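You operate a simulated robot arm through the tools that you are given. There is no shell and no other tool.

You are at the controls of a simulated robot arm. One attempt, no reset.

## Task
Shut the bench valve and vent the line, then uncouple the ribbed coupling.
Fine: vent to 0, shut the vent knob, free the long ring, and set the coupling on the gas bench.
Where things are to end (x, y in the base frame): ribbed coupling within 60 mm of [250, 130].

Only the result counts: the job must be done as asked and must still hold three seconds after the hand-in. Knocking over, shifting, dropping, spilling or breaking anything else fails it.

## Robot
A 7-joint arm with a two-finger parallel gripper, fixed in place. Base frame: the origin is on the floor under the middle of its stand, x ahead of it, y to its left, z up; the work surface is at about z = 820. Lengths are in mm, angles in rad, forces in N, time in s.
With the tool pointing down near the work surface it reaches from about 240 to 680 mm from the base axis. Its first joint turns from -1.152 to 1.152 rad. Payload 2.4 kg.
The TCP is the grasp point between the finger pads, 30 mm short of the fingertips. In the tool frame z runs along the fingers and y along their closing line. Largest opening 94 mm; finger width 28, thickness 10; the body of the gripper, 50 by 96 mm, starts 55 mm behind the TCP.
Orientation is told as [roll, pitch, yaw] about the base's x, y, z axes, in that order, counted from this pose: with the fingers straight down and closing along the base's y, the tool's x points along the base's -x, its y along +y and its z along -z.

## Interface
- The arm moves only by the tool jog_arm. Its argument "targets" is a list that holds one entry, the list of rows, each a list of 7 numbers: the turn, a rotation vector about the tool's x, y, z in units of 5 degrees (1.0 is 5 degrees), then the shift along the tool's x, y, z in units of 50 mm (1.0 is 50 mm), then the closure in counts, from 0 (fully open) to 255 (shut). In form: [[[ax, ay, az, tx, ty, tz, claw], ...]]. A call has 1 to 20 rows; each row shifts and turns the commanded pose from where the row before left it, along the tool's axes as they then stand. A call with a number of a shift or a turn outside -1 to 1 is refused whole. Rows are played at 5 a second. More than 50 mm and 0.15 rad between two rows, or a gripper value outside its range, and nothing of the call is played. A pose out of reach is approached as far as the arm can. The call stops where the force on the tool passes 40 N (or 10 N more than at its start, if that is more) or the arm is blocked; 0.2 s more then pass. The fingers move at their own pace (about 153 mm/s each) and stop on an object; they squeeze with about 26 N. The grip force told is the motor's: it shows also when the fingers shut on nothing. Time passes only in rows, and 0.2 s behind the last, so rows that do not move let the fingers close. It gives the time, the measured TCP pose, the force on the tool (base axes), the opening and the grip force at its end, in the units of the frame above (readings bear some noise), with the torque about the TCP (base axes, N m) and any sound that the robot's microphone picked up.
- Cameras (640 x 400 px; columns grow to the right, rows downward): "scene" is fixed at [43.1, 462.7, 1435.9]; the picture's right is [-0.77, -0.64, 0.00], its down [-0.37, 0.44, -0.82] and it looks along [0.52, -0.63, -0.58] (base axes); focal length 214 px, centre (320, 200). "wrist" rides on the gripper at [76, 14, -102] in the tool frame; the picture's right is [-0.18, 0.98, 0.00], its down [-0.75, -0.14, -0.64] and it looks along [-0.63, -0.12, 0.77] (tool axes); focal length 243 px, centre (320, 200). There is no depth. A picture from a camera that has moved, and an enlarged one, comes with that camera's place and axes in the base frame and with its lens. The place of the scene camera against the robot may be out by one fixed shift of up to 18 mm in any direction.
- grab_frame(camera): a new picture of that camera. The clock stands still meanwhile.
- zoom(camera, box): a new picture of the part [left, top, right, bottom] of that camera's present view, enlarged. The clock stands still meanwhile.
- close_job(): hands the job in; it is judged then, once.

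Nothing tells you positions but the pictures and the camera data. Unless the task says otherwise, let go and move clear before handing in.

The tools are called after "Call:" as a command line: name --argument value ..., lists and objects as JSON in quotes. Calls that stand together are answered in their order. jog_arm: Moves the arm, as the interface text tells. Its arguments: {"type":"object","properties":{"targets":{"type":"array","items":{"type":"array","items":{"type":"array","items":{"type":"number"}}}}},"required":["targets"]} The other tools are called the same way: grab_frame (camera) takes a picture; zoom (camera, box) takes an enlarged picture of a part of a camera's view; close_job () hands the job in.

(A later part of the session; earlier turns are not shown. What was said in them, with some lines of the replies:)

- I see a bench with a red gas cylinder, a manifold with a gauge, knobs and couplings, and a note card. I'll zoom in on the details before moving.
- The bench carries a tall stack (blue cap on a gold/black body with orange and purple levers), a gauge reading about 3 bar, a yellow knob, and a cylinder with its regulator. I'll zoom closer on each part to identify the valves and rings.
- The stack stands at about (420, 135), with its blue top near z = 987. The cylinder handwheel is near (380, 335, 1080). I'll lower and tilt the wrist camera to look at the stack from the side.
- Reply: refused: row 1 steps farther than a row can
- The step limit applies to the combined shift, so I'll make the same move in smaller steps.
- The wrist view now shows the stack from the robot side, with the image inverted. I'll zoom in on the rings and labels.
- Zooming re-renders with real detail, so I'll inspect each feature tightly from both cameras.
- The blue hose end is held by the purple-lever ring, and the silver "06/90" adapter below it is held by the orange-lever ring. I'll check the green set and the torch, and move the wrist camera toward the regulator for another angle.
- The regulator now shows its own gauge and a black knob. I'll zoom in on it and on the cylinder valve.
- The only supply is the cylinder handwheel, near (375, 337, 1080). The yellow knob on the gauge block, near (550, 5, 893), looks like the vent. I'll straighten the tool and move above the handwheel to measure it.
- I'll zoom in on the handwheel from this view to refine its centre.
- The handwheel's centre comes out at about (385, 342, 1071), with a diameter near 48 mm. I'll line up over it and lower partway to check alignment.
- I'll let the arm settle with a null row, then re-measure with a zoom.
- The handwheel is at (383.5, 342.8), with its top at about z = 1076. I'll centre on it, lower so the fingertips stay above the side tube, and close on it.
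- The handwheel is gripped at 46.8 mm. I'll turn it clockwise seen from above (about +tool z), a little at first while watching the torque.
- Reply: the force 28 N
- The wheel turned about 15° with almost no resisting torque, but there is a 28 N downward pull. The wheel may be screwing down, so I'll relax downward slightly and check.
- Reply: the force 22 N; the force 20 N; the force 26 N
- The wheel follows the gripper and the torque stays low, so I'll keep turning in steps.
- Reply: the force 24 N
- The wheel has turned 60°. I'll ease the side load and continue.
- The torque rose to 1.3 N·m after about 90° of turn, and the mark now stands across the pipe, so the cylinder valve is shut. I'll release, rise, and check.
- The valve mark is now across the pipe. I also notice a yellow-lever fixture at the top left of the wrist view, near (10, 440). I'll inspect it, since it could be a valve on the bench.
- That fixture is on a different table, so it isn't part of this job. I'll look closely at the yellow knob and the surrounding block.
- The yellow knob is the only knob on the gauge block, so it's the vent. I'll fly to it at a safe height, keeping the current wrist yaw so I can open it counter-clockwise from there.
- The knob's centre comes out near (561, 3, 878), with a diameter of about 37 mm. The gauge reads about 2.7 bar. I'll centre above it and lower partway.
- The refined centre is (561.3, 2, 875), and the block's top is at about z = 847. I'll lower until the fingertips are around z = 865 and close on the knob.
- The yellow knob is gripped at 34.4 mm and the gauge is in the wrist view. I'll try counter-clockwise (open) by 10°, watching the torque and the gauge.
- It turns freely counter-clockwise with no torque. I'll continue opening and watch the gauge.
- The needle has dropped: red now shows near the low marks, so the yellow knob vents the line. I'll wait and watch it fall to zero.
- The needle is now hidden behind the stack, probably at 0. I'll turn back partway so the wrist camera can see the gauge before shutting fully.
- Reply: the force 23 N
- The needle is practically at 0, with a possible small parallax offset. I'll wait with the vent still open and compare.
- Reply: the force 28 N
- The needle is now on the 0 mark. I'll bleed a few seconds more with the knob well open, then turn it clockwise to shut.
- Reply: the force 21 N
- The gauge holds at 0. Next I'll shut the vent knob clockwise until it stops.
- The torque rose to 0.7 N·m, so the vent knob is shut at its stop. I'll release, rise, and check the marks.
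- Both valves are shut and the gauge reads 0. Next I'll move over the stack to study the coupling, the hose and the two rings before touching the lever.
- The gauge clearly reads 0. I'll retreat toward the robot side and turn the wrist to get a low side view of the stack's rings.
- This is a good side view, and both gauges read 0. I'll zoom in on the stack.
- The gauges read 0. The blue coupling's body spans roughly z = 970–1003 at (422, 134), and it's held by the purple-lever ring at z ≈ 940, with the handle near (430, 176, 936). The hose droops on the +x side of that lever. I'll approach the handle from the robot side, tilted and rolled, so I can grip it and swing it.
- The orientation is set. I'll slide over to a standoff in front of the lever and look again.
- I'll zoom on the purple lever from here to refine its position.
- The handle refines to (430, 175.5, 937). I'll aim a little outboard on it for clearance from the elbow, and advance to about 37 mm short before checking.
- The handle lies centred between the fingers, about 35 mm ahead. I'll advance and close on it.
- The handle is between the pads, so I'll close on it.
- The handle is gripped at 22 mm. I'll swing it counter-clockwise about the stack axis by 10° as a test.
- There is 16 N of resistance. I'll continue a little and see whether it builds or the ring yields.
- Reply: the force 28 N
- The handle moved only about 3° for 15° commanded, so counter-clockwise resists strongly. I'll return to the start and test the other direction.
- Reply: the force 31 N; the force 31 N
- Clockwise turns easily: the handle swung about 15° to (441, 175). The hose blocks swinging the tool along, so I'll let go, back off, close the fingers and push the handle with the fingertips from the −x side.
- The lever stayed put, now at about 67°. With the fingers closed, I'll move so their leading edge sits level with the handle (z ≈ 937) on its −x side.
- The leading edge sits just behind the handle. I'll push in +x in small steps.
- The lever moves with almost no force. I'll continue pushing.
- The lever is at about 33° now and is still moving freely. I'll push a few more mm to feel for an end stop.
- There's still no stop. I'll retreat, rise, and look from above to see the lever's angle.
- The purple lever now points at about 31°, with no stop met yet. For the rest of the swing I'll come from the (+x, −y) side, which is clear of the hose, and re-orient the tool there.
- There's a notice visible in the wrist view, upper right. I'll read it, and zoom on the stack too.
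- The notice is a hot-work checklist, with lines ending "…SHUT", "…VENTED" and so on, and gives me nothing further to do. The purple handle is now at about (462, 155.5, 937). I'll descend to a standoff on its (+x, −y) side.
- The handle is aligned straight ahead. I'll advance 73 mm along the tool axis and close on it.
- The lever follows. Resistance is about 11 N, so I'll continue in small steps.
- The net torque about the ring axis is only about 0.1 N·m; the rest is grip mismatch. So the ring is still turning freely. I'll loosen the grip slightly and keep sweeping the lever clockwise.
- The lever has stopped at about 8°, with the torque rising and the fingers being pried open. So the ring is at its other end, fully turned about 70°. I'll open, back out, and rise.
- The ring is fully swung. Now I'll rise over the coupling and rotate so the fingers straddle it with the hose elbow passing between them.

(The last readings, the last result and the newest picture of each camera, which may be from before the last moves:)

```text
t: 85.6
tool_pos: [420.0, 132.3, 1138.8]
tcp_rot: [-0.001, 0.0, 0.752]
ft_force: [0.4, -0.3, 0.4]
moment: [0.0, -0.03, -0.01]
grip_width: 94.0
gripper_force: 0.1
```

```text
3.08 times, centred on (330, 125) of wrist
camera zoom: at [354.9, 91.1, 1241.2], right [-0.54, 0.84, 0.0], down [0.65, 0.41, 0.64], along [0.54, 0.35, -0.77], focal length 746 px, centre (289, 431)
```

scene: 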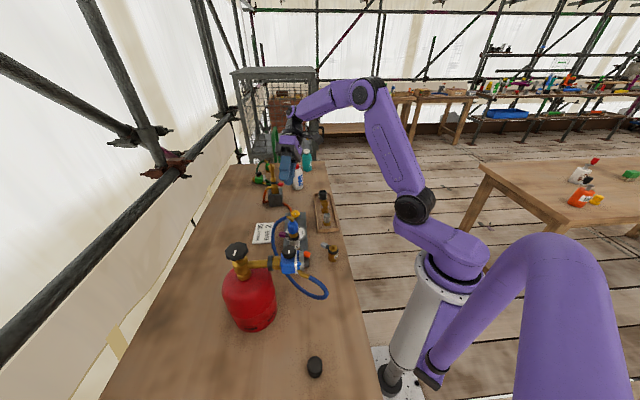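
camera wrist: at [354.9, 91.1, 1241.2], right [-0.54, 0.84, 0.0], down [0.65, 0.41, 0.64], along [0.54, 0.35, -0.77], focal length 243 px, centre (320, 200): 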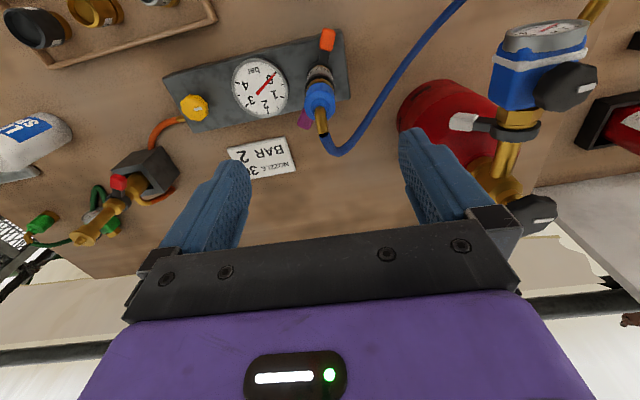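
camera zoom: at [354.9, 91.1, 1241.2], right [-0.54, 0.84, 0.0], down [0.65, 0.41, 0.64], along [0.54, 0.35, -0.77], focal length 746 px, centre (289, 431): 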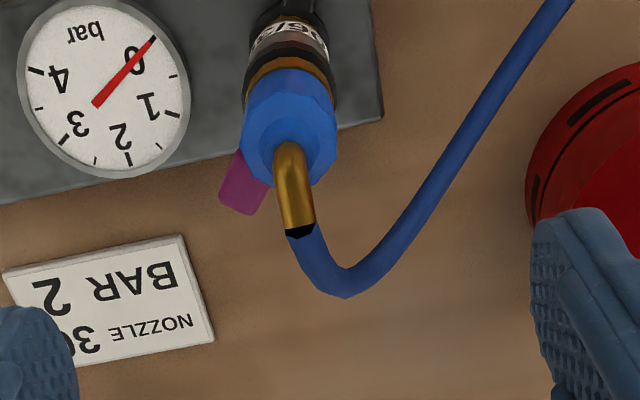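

The coupling axis is at about (423, 135.5), and the elbow leaves at 45° between the fingers. I'll centre and lower to TCP z ≈ 1000.

Call:
jog_arm --targets '[[[0, 0, 0, -0.08, 0, 0.8, 0], [0, 0, 0, 0, 0, 0.8, 0], [0, 0, 0, 0, 0, 0.7, 0], [0, 0, 0, 0, 0, 0.48, 0], [0, 0, 0, 0, 0, 0, 0]]]'

Call:
grab_frame --camera "wrist"

Call:
zoom --camera "scene" --box '[250, 195, 340, 270]'

```text
t: 86.8
tool_pos: [424.3, 136.0, 1001.0]
tcp_rot: [-0.001, 0.0, 0.754]
ft_force: [-0.4, 0.4, 0.4]
moment: [-0.01, 0.01, 0.01]
grip_width: 94.2
gripper_force: 0.0
```

```text
taken
camera wrist: at [358.3, 94.2, 1102.3], right [-0.54, 0.84, 0.0], down [0.65, 0.41, 0.64], along [0.54, 0.35, -0.77], focal length 243 px, centre (320, 200)
```

wrist: 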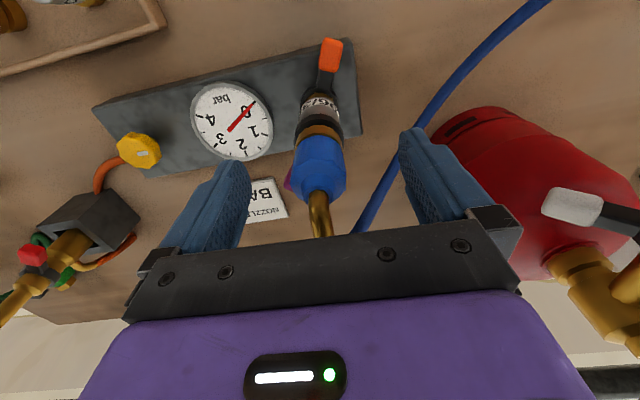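

```text
5.33 times, centred on (295, 232) of scene
camera zoom: at [43.1, 462.7, 1435.9], right [-0.77, -0.64, 0.0], down [-0.37, 0.44, -0.82], along [0.52, -0.63, -0.58], focal length 1144 px, centre (453, 27)
```

zoom: 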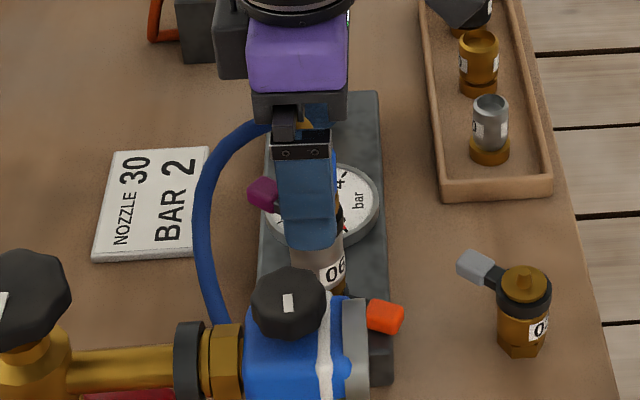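

There's no contact so far, with the coupling centred between the fingers. I'll close on the blue body.

Call:
jog_arm --targets '[[[0, 0, 0, 0, 0, 0, 120], [0, 0, 0, 0, 0, 0, 180], [0, 0, 0, 0, 0, 0, 255], [0, 0, 0, 0, 0, 0, 255]]]'

Call:
zoom --camera "wrist" --box '[220, 80, 420, 240]'

```text
t: 87.8
tool_pos: [424.1, 136.8, 1000.2]
tcp_rot: [0.001, 0.001, 0.754]
ft_force: [-0.9, -0.2, 0.5]
moment: [0.0, 0.01, 0.02]
grip_width: 31.4
gripper_force: 26.6
```

```text
2.50 times, centred on (320, 160) of wrist
camera zoom: at [358.3, 94.3, 1102.7], right [-0.54, 0.84, 0.0], down [0.65, 0.41, 0.64], along [0.54, 0.35, -0.77], focal length 606 px, centre (320, 300)
```

zoom: 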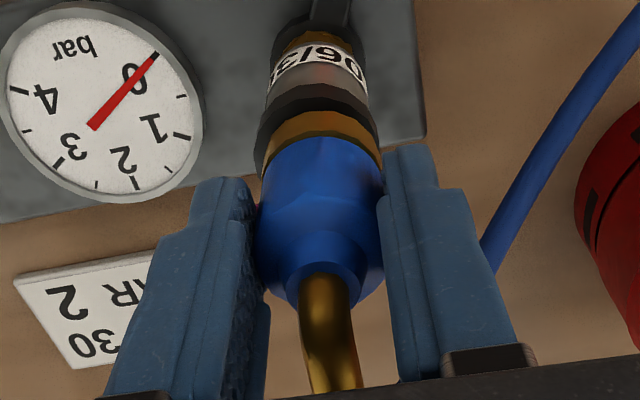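

It's gripped at 31.4 mm with no side load. I'll lift gently by 5 mm and read the force.

Call:
jog_arm --targets '[[[0, 0, 0, 0, 0, -0.06, 255], [0, 0, 0, 0, 0, -0.06, 255], [0, 0, 0, 0, 0, 0, 255]]]'

Call:
zoom --camera "wrist" --box '[220, 80, 420, 240]'

```text
t: 88.6
tool_pos: [422.6, 136.8, 1006.1]
tcp_rot: [0.001, 0.0, 0.755]
ft_force: [-0.7, -0.1, -0.2]
moment: [-0.02, 0.01, 0.01]
grip_width: 31.4
gripper_force: 26.3
```

```text
2.50 times, centred on (320, 160) of wrist
camera zoom: at [357.7, 93.9, 1108.1], right [-0.54, 0.84, 0.0], down [0.65, 0.41, 0.64], along [0.54, 0.35, -0.77], focal length 606 px, centre (320, 300)
```

zoom: 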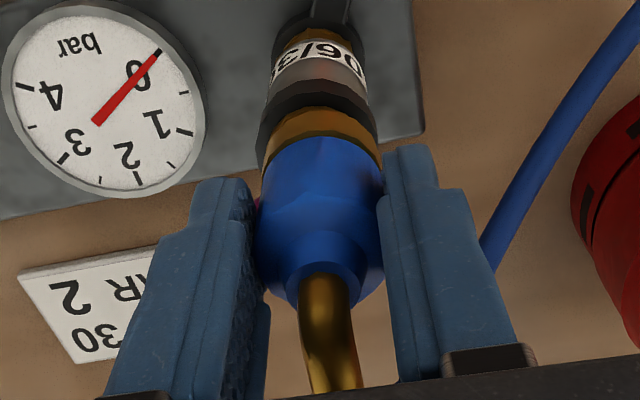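

The coupling lifts freely with no load, so the ring is free. I'll keep lifting to clear the socket.

Call:
jog_arm --targets '[[[0, 0, 0, 0, 0, -0.2, 255], [0, 0, 0, 0, 0, -0.3, 255], [0, 0, 0, 0, 0, -0.4, 255], [0, 0, 0, 0, 0, -0.4, 255], [0, 0, 0, 0, 0, 0, 255]]]'

Call:
grab_frame --camera "wrist"

Call:
zoom --camera "scene" --box '[230, 180, 350, 300]'

```text
t: 89.8
tool_pos: [423.6, 134.5, 1071.0]
tcp_rot: [0.0, 0.0, 0.754]
ft_force: [-0.5, -0.1, -0.9]
moment: [-0.01, -0.01, 0.01]
grip_width: 31.4
gripper_force: 26.2
```

```text
taken
camera wrist: at [357.6, 92.5, 1173.9], right [-0.54, 0.84, 0.0], down [0.65, 0.41, 0.64], along [0.54, 0.35, -0.77], focal length 243 px, centre (320, 200)
```

wrist: 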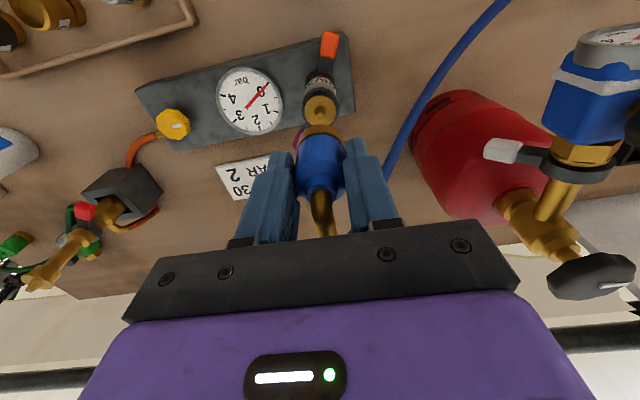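

```text
3.33 times, centred on (290, 240) of scene
camera zoom: at [43.1, 462.7, 1435.9], right [-0.77, -0.64, 0.0], down [-0.37, 0.44, -0.82], along [0.52, -0.63, -0.58], focal length 715 px, centre (420, 67)
```

zoom: 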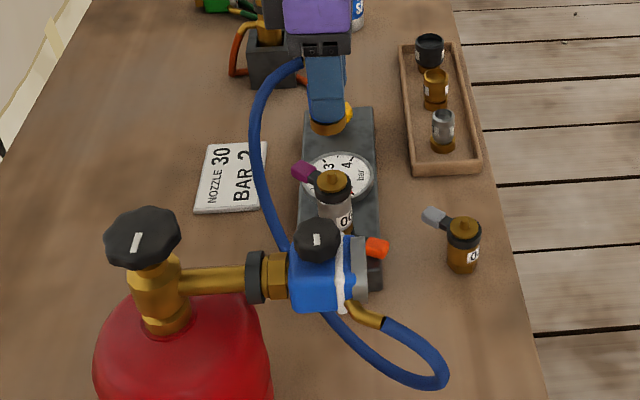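

The coupling is off, and the adapter and its lever stay on the block. Now I'll carry it slowly at this height toward (250, 130) and watch the hose.

Call:
jog_arm --targets '[[[0, 0, 0, 0.322, 0.289, 0, 255], [0, 0, 0, 0.322, 0.289, 0, 255], [0, 0, 0, 0.322, 0.289, 0, 255], [0, 0, 0, 0.322, 0.289, 0, 255], [0, 0, 0, 0, 0, 0, 255]]]'

Call:
grab_frame --camera "scene"

Call:
grab_frame --camera "wrist"

```text
t: 91.0
tool_pos: [336.6, 134.6, 1071.0]
tcp_rot: [-0.001, 0.0, 0.753]
ft_force: [0.3, 0.4, -1.1]
moment: [0.04, 0.02, -0.01]
grip_width: 31.3
gripper_force: 26.5
```

```text
taken
```

scene: 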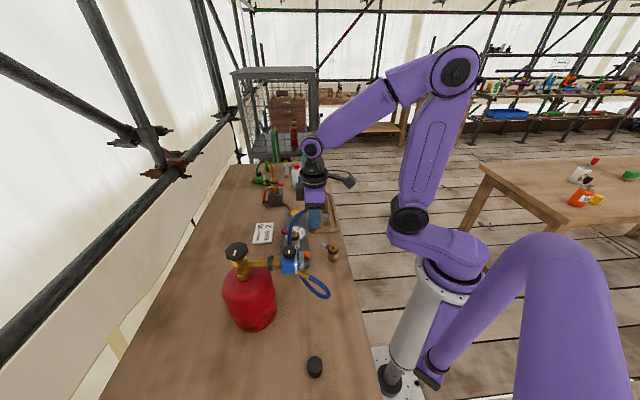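

```text
taken
camera wrist: at [270.8, 92.4, 1173.8], right [-0.54, 0.84, 0.0], down [0.65, 0.41, 0.64], along [0.54, 0.35, -0.77], focal length 243 px, centre (320, 200)
```

wrist: 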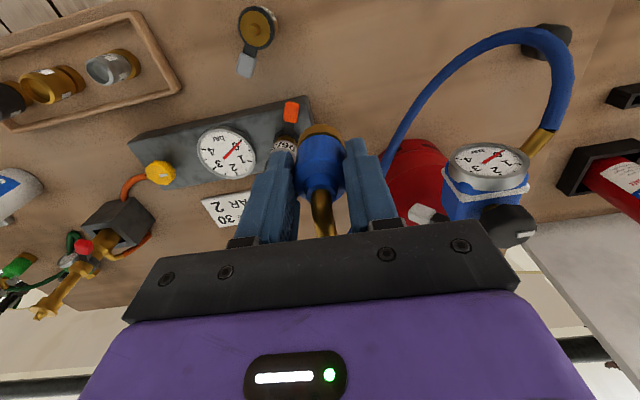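

Call:
jog_arm --targets '[[[0, 0, 0, 0.322, 0.289, 0, 255], [0, 0, 0, 0.322, 0.289, 0, 255], [0, 0, 0, 0.322, 0.289, 0, 255], [0, 0, 0, 0.322, 0.289, 0, 255], [0, 0, 0, 0, 0, 0, 255]]]'

Call:
zoom --camera "scene" --box '[220, 180, 400, 340]'

Call:
grab_frame --camera "wrist"

```text
t: 92.2
tool_pos: [251.2, 132.7, 1069.5]
tcp_rot: [0.0, -0.001, 0.754]
ft_force: [0.4, -0.5, -0.4]
moment: [0.0, -0.02, 0.02]
grip_width: 31.2
gripper_force: 26.6
```

```text
2.50 times, centred on (310, 260) of scene
camera zoom: at [43.1, 462.7, 1435.9], right [-0.77, -0.64, 0.0], down [-0.37, 0.44, -0.82], along [0.52, -0.63, -0.58], focal length 536 px, centre (345, 50)
```

zoom: 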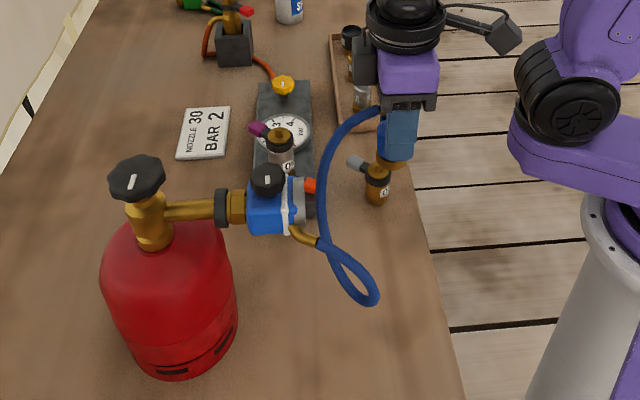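

```text
taken
camera wrist: at [185.6, 89.9, 1173.2], right [-0.54, 0.84, 0.0], down [0.65, 0.41, 0.64], along [0.54, 0.35, -0.77], focal length 243 px, centre (320, 200)
```

wrist: 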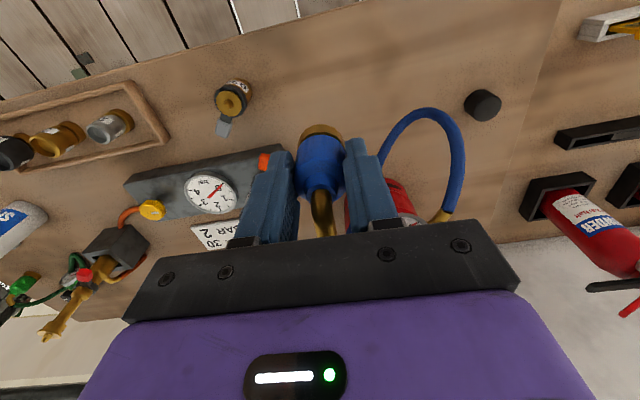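

I'm over (251, 132), with the hose hanging in a loose loop. Now I'll lower toward the bench in stages.

Call:
jog_arm --targets '[[[0, 0, 0, 0, 0, 0.6, 255], [0, 0, 0, 0, 0, 0.6, 255], [0, 0, 0, 0, 0, 0.6, 255], [0, 0, 0, 0, 0, 0.6, 255], [0, 0, 0, 0, 0, 0.5, 255], [0, 0, 0, 0, 0, 0.4, 255], [0, 0, 0, 0, 0, 0, 255]]]'

Call:
zoom --camera "scene" --box '[240, 200, 400, 330]'

Call:
grab_frame --camera "wrist"

```text
t: 93.8
tool_pos: [250.3, 131.4, 906.9]
tcp_rot: [0.0, 0.0, 0.754]
ft_force: [-0.1, 0.0, -1.8]
moment: [0.04, -0.01, 0.01]
grip_width: 31.2
gripper_force: 26.6
```

```text
3.08 times, centred on (320, 265) of scene
camera zoom: at [43.1, 462.7, 1435.9], right [-0.77, -0.64, 0.0], down [-0.37, 0.44, -0.82], along [0.52, -0.63, -0.58], focal length 660 px, centre (320, 0)
```

zoom: 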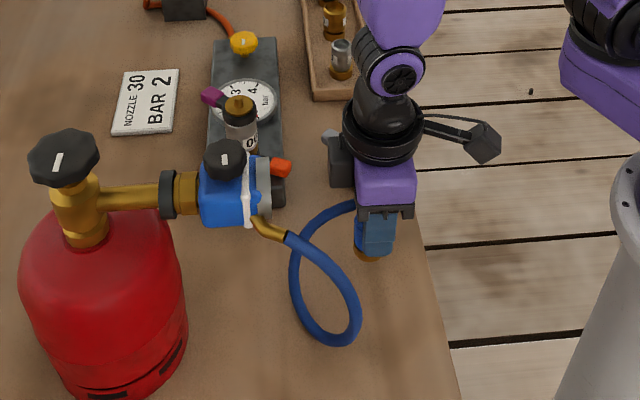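

```text
taken
camera wrist: at [185.2, 89.3, 1007.9], right [-0.54, 0.84, 0.0], down [0.65, 0.41, 0.64], along [0.54, 0.35, -0.77], focal length 243 px, centre (320, 200)
```

wrist: 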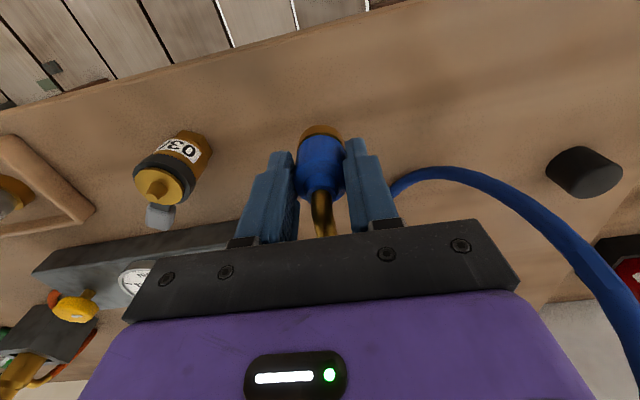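

The bottom of the coupling is about 30 mm above the bench. I'll lower slowly until contact.

Call:
jog_arm --targets '[[[0, 0, 0, 0, 0, 0.15, 255], [0, 0, 0, 0, 0, 0.15, 255], [0, 0, 0, 0, 0, 0, 255]]]'

Call:
zoom --camera "wrist" --box '[250, 100, 400, 240]'

Call:
zoom --camera "scene" --box '[310, 240, 360, 285]'

```text
t: 94.6
tool_pos: [251.7, 131.7, 891.2]
tcp_rot: [0.001, 0.002, 0.754]
ft_force: [0.0, 0.2, 0.2]
moment: [0.02, -0.01, 0.02]
grip_width: 31.5
gripper_force: 25.1
```

```text
2.86 times, centred on (325, 170) of wrist
camera zoom: at [185.2, 89.3, 993.5], right [-0.54, 0.84, 0.0], down [0.65, 0.41, 0.64], along [0.54, 0.35, -0.77], focal length 693 px, centre (306, 286)
```

zoom: 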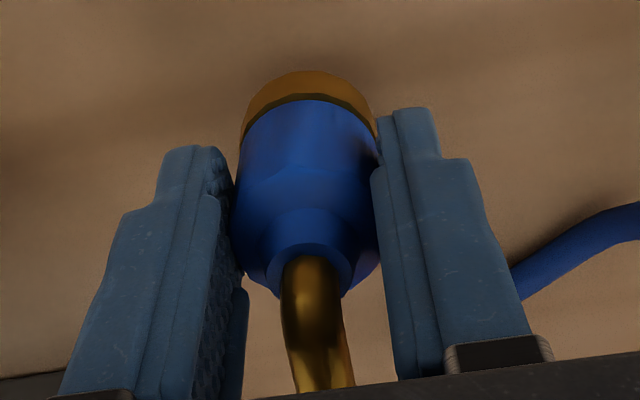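

```text
8.89 times, centred on (335, 262) of scene
camera zoom: at [43.1, 462.7, 1435.9], right [-0.77, -0.64, 0.0], down [-0.37, 0.44, -0.82], along [0.52, -0.63, -0.58], focal length 1906 px, centre (187, -356)
```

zoom: 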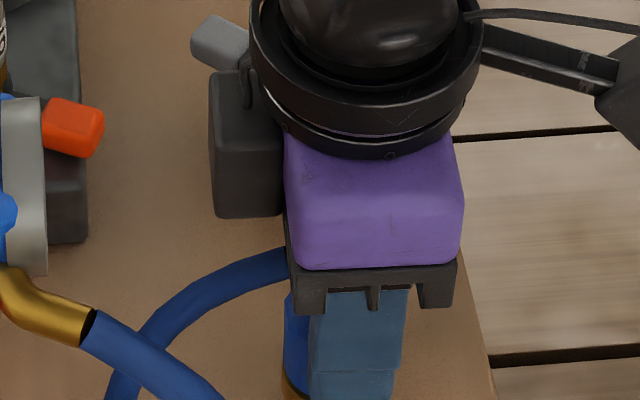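

Call:
jog_arm --targets '[[[0, 0, 0, 0, 0, 0.06, 255], [0, 0, 0, 0, 0, 0.06, 255], [0, 0, 0, 0, 0, 0, 255]]]'

```text
t: 95.4
tool_pos: [251.2, 132.0, 884.2]
tcp_rot: [0.001, 0.0, 0.754]
ft_force: [-0.6, 0.1, -0.5]
moment: [0.02, 0.01, -0.01]
grip_width: 31.1
gripper_force: 25.8
```

Call:
jog_arm --targets '[[[0, 0, 0, 0, 0, 0.05, 255], [0, 0, 0, 0, 0, 0.05, 255], [0, 0, 0, 0, 0, 0, 255]]]'

Call:
zoom --camera "scene" --box '[310, 260, 360, 295]'

```text
t: 96.2
tool_pos: [251.0, 132.1, 879.6]
tcp_rot: [-0.001, 0.001, 0.754]
ft_force: [0.2, -0.3, -0.7]
moment: [0.0, 0.0, 0.01]
grip_width: 31.2
gripper_force: 26.4
```

```text
11.43 times, centred on (335, 278) of scene
camera zoom: at [43.1, 462.7, 1435.9], right [-0.77, -0.64, 0.0], down [-0.37, 0.44, -0.82], along [0.52, -0.63, -0.58], focal length 2451 px, centre (149, -686)
```

zoom: 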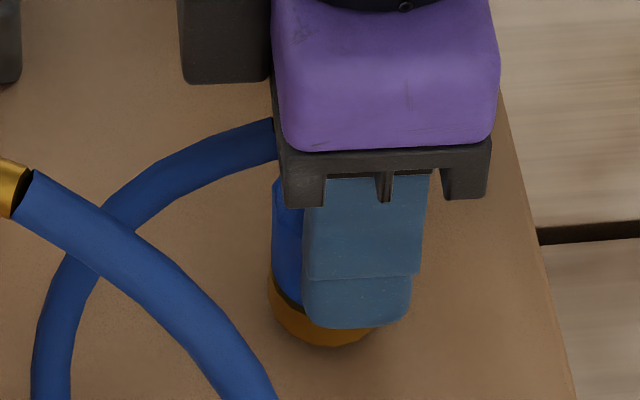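

Call:
jog_arm --targets '[[[0, 0, 0, 0, 0, 0.05, 255], [0, 0, 0, 0, 0, 0.05, 255], [0, 0, 0, 0, 0, 0, 255]]]'

Call:
zoom --camera "wrist" --box '[250, 90, 400, 240]'

```text
t: 97.0
tool_pos: [251.6, 132.1, 875.4]
tcp_rot: [0.0, 0.0, 0.754]
ft_force: [-0.4, 0.3, -0.3]
moment: [0.01, 0.0, -0.01]
grip_width: 31.3
gripper_force: 26.4
```

```text
2.67 times, centred on (325, 165) of wrist
camera zoom: at [185.3, 89.3, 976.7], right [-0.54, 0.84, 0.0], down [0.65, 0.41, 0.64], along [0.54, 0.35, -0.77], focal length 647 px, centre (307, 293)
```

zoom: 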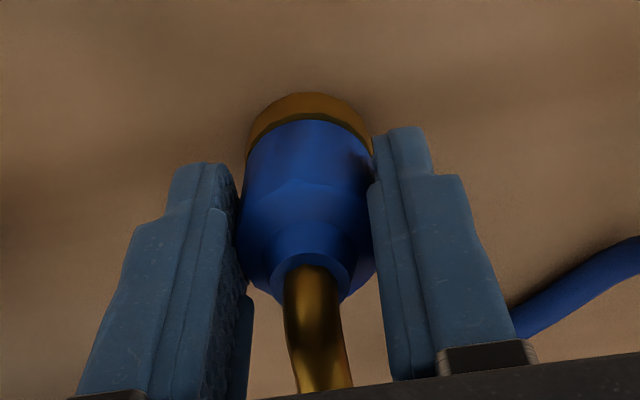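

Call:
jog_arm --targets '[[[0, 0, 0, 0, 0, 0.04, 255], [0, 0, 0, 0, 0, 0.04, 255], [0, 0, 0, 0, 0, 0, 255]]]'

```text
t: 97.8
tool_pos: [252.0, 131.5, 869.7]
tcp_rot: [0.0, -0.001, 0.754]
ft_force: [0.3, 1.2, 17.7]
moment: [0.14, -0.08, 0.09]
grip_width: 31.1
gripper_force: 25.7
```

Contact with the bench: 17.7 N upward at TCP z ≈ 870. I'll ease up slightly, then release.

Call:
jog_arm --targets '[[[0, 0, 0, 0, 0, -0.02, 255], [0, 0, 0, 0, 0, 0, 255]]]'

Call:
zoom --camera "wrist" --box '[250, 90, 400, 240]'

Call:
grab_frame --camera "wrist"

```text
t: 98.4
tool_pos: [250.1, 132.6, 871.2]
tcp_rot: [0.001, 0.002, 0.755]
ft_force: [-1.0, -1.2, -1.8]
moment: [0.02, -0.02, 0.01]
grip_width: 31.4
gripper_force: 25.9
```

```text
2.67 times, centred on (325, 165) of wrist
camera zoom: at [185.1, 89.5, 973.6], right [-0.54, 0.84, 0.0], down [0.65, 0.41, 0.64], along [0.54, 0.34, -0.77], focal length 647 px, centre (307, 293)
```

zoom: 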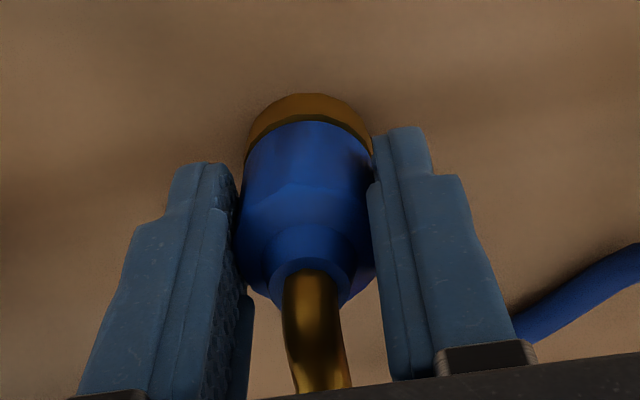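

```text
taken
camera wrist: at [185.1, 89.5, 973.6], right [-0.54, 0.84, 0.0], down [0.65, 0.41, 0.64], along [0.54, 0.34, -0.77], focal length 243 px, centre (320, 200)
```

wrist: 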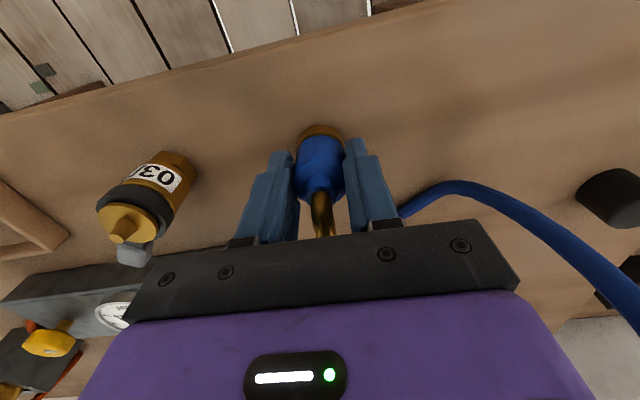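

The coupling stands on the bench with no residual load. I'll open modestly so the finger doesn't push the hose, and see whether it stays put.

Call:
jog_arm --targets '[[[0, 0, 0, 0, 0, 0, 165], [0, 0, 0, 0, 0, 0, 150], [0, 0, 0, 0, 0, 0, 133], [0, 0, 0, 0, 0, 0, 133]]]'

Call:
grab_frame --camera "wrist"

Call:
zoom --camera "scene" --box '[280, 230, 370, 310]'

```text
t: 99.4
tool_pos: [251.1, 134.1, 871.0]
tcp_rot: [0.001, 0.0, 0.755]
ft_force: [-0.5, 0.6, -0.2]
moment: [-0.02, 0.0, -0.02]
grip_width: 44.7
gripper_force: 0.1
```

```text
taken
camera wrist: at [185.3, 89.7, 973.6], right [-0.54, 0.84, 0.0], down [0.65, 0.41, 0.64], along [0.54, 0.35, -0.77], focal length 243 px, centre (320, 200)
```

wrist: 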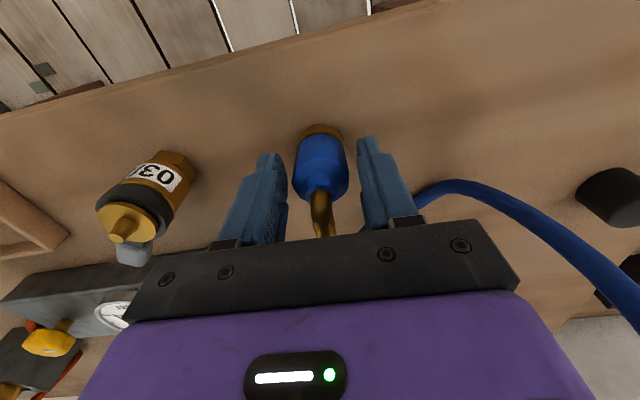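

```text
5.00 times, centred on (325, 270) of scene
camera zoom: at [43.1, 462.7, 1435.9], right [-0.77, -0.64, 0.0], down [-0.37, 0.44, -0.82], along [0.52, -0.63, -0.58], focal length 1072 px, centre (295, -150)
```

zoom: 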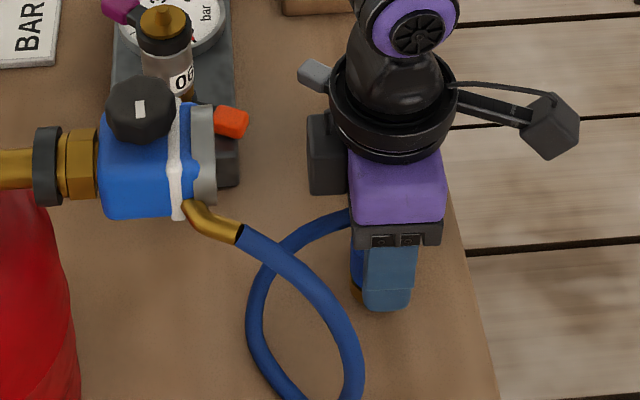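

It stands upright and steady. I'll rise straight up, clear of the elbow and hose.

Call:
jog_arm --targets '[[[0, 0, 0, 0, 0, -0.2, 133], [0, 0, 0, 0, 0, -0.3, 133], [0, 0, 0, 0, 0, -0.4, 133], [0, 0, 0, 0, 0, -0.6, 133], [0, 0, 0, 0, 0, -0.8, 133], [0, 0, 0, 0, 0, -0.9, 133], [0, 0, 0, 0, 0, -0.9, 133], [0, 0, 0, 0, 0, -0.9, 133], [0, 0, 0, 0, 0, 0, 133]]]'

Call:
grab_frame --camera "wrist"

Call:
zoom --camera "scene" --box '[220, 190, 380, 320]'

```text
t: 101.4
tool_pos: [251.9, 132.2, 1123.0]
tcp_rot: [0.0, -0.001, 0.755]
ft_force: [0.1, -1.0, 0.5]
moment: [-0.02, 0.01, 0.0]
grip_width: 45.2
gripper_force: 0.1
```

```text
taken
camera wrist: at [185.6, 88.9, 1224.8], right [-0.54, 0.84, 0.0], down [0.65, 0.41, 0.64], along [0.54, 0.35, -0.77], focal length 243 px, centre (320, 200)
```

wrist: 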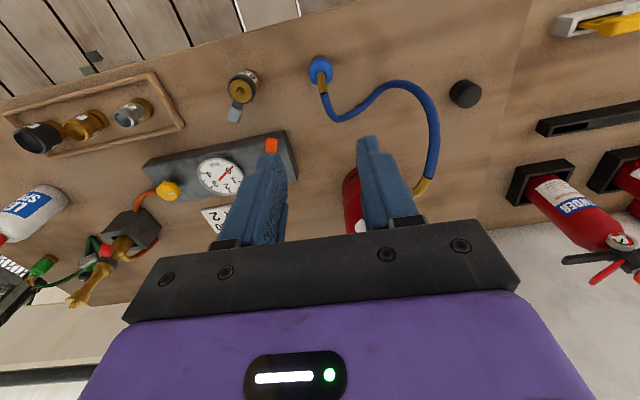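

```text
3.08 times, centred on (300, 255) of scene
camera zoom: at [43.1, 462.7, 1435.9], right [-0.77, -0.64, 0.0], down [-0.37, 0.44, -0.82], along [0.52, -0.63, -0.58], focal length 660 px, centre (382, 31)
```

zoom: 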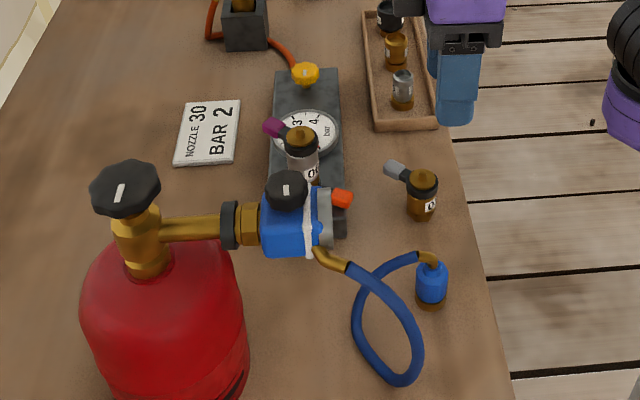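

The coupling stands upright near (247, 131). I'll do a final check of the valve marks, the gauge, the freed ring and the neighbouring items.

Call:
zoom --camera "wrist" --box '[280, 40, 360, 130]'

Call:
zoom --camera "wrist" --box '[140, 120, 310, 240]'

Call:
zoom --camera "scene" --box '[220, 238, 270, 272]'

Call:
zoom --camera "scene" --box '[275, 200, 310, 240]'

Call:
zoom --camera "scene" --box '[310, 240, 350, 300]'

```text
4.44 times, centred on (320, 85) of wrist
camera zoom: at [185.6, 88.9, 1224.8], right [-0.54, 0.84, 0.0], down [0.65, 0.41, 0.64], along [0.54, 0.35, -0.77], focal length 1078 px, centre (320, 711)
```

zoom: 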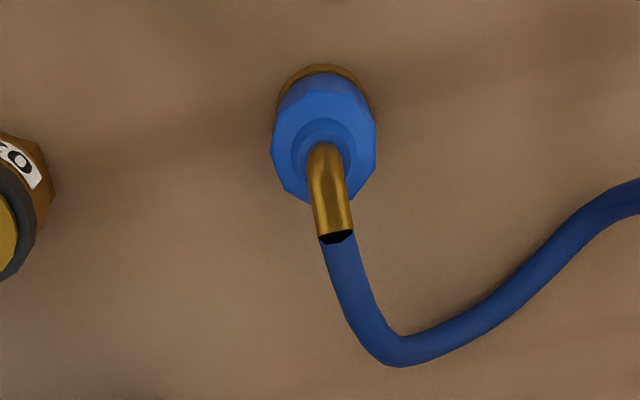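

```text
3.33 times, centred on (225, 180) of wrist
camera zoom: at [185.6, 88.9, 1224.8], right [-0.54, 0.84, 0.0], down [0.65, 0.41, 0.64], along [0.54, 0.35, -0.77], focal length 809 px, centre (637, 267)
```

zoom: 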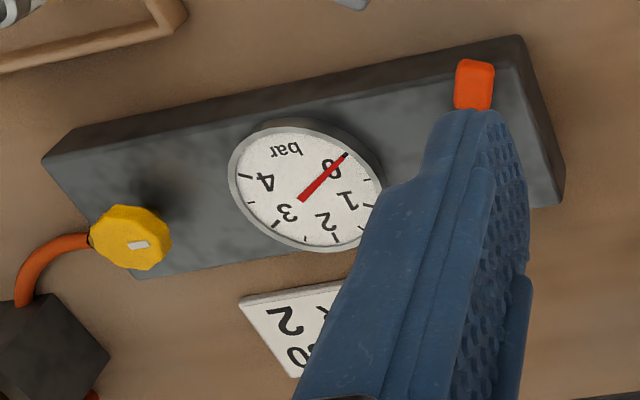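

```text
11.76 times, centred on (245, 255) of scene
camera zoom: at [43.1, 462.7, 1435.9], right [-0.77, -0.64, 0.0], down [-0.37, 0.44, -0.82], along [0.52, -0.63, -0.58], focal length 2523 px, centre (1202, -447)
```

zoom: 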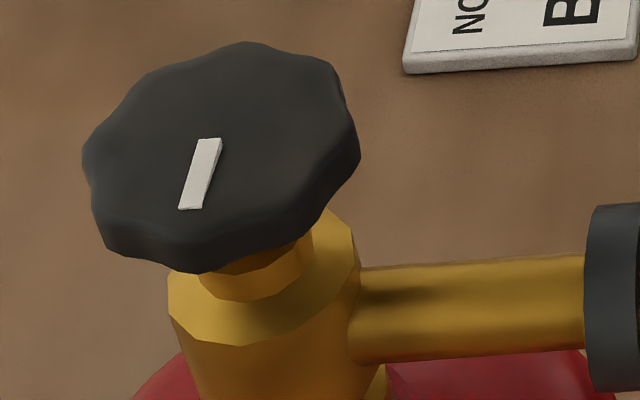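

```text
10.00 times, centred on (292, 220) of scene
camera zoom: at [43.1, 462.7, 1435.9], right [-0.77, -0.64, 0.0], down [-0.37, 0.44, -0.82], along [0.52, -0.63, -0.58], focal length 2145 px, centre (595, 0)
```

zoom: 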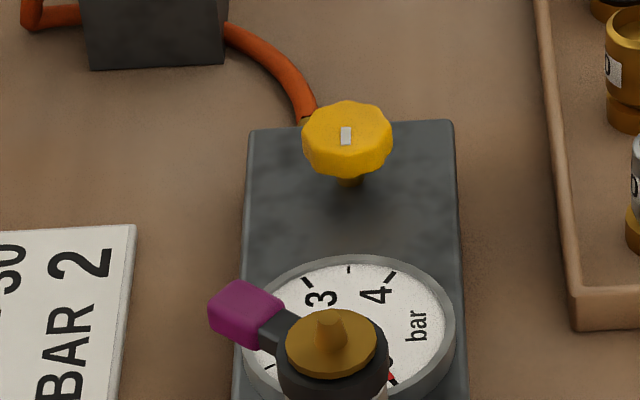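

```text
6.67 times, centred on (330, 270) of scene
camera zoom: at [43.1, 462.7, 1435.9], right [-0.77, -0.64, 0.0], down [-0.37, 0.44, -0.82], along [0.52, -0.63, -0.58], focal length 1430 px, centre (253, -267)
```

zoom: 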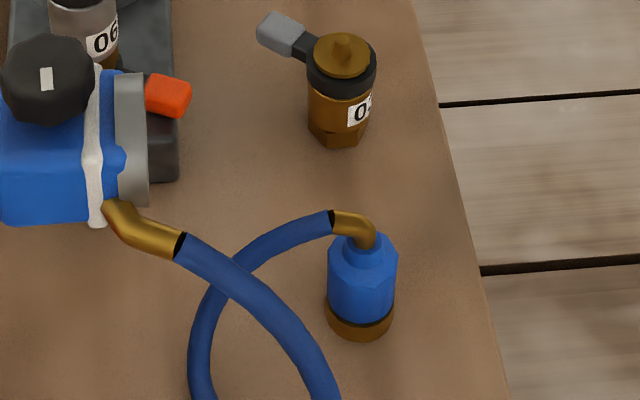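

The cylinder valve mark is across the pipe and the vent knob is back on its stop. The gauge reads 0, the ring is swung free, and the coupling stands on the bench. I'll move a little further clear, let time pass, and re-check stability.

Call:
jog_arm --targets '[[[0, 0, 0, 0, 0, -0.8, 133], [0, 0, 0, 0, 0, -0.8, 133], [0, 0, 0, 0, 0, 0, 133], [0, 0, 0, 0, 0, 0, 133], [0, 0, 0, 0, 0, 0, 133], [0, 0, 0, 0, 0, 0, 133], [0, 0, 0, 0, 0, 0, 133], [0, 0, 0, 0, 0, 0, 133], [0, 0, 0, 0, 0, 0, 133], [0, 0, 0, 0, 0, 0, 133], [0, 0, 0, 0, 0, 0, 133], [0, 0, 0, 0, 0, 0, 133]]]'

Call:
grab_frame --camera "scene"

Call:
zoom --camera "scene" --box '[310, 240, 350, 300]'

Call:
grab_frame --camera "wrist"

```text
t: 104.0
tool_pos: [252.1, 131.0, 1202.4]
tcp_rot: [0.001, 0.001, 0.753]
ft_force: [-0.3, 0.5, 0.2]
moment: [-0.02, -0.04, 0.02]
grip_width: 44.9
gripper_force: 0.0
```

```text
taken
```

scene: 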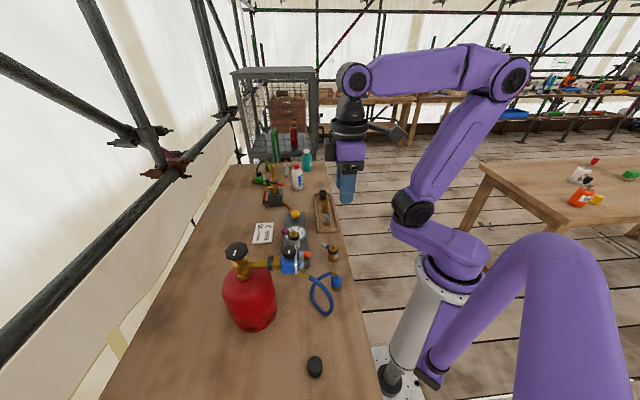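

```text
6.67 times, centred on (330, 270) of scene
camera zoom: at [43.1, 462.7, 1435.9], right [-0.77, -0.64, 0.0], down [-0.37, 0.44, -0.82], along [0.52, -0.63, -0.58], focal length 1430 px, centre (253, -267)
```

zoom: 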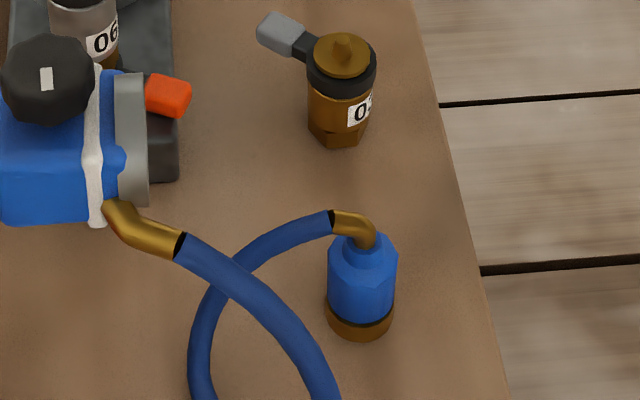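

```text
taken
camera wrist: at [185.4, 88.7, 1304.5], right [-0.54, 0.84, 0.0], down [0.65, 0.41, 0.64], along [0.54, 0.35, -0.77], focal length 243 px, centre (320, 200)
```

wrist: 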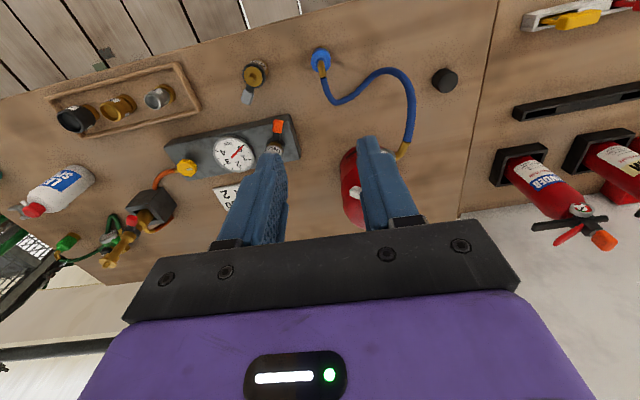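

Nothing has moved: the coupling stands still near (248, 131), the gauge reads 0, both valves are shut and the arm is clear. I'm handing in the job.

Call:
close_job

```text
The job is handed in.
```

The line is vented and isolated, and the blue hose coupling is off and standing upright on the gas bench. I judged it to be at about (248, 131), well within 60 mm of [250, 130]. I've handed the job in but haven't seen a verdict.

- **Bench valve:** I took this to be the black handwheel on the red cylinder. I turned it clockwise about 90° to its stop, and its mark now stands across the pipe.
- **Vent:** I opened the yellow knob on the gauge block until the gauge read 0, then shut it back onto its stop. The gauge still read 0 at the last check.
- **Long ring:** I took this to be the ring with the purple lever, which held the coupling. It would not turn counter-clockwise, so I swung it clockwise about 70° to its far stop. The coupling then lifted off with no resistance.
- **Ribbed coupling:** I took this to be the blue hose end, the faceted one.

The last pictures, taken about 4 seconds after I let go, showed the coupling steady and no sign of anything else moved. The arm was clear above it.
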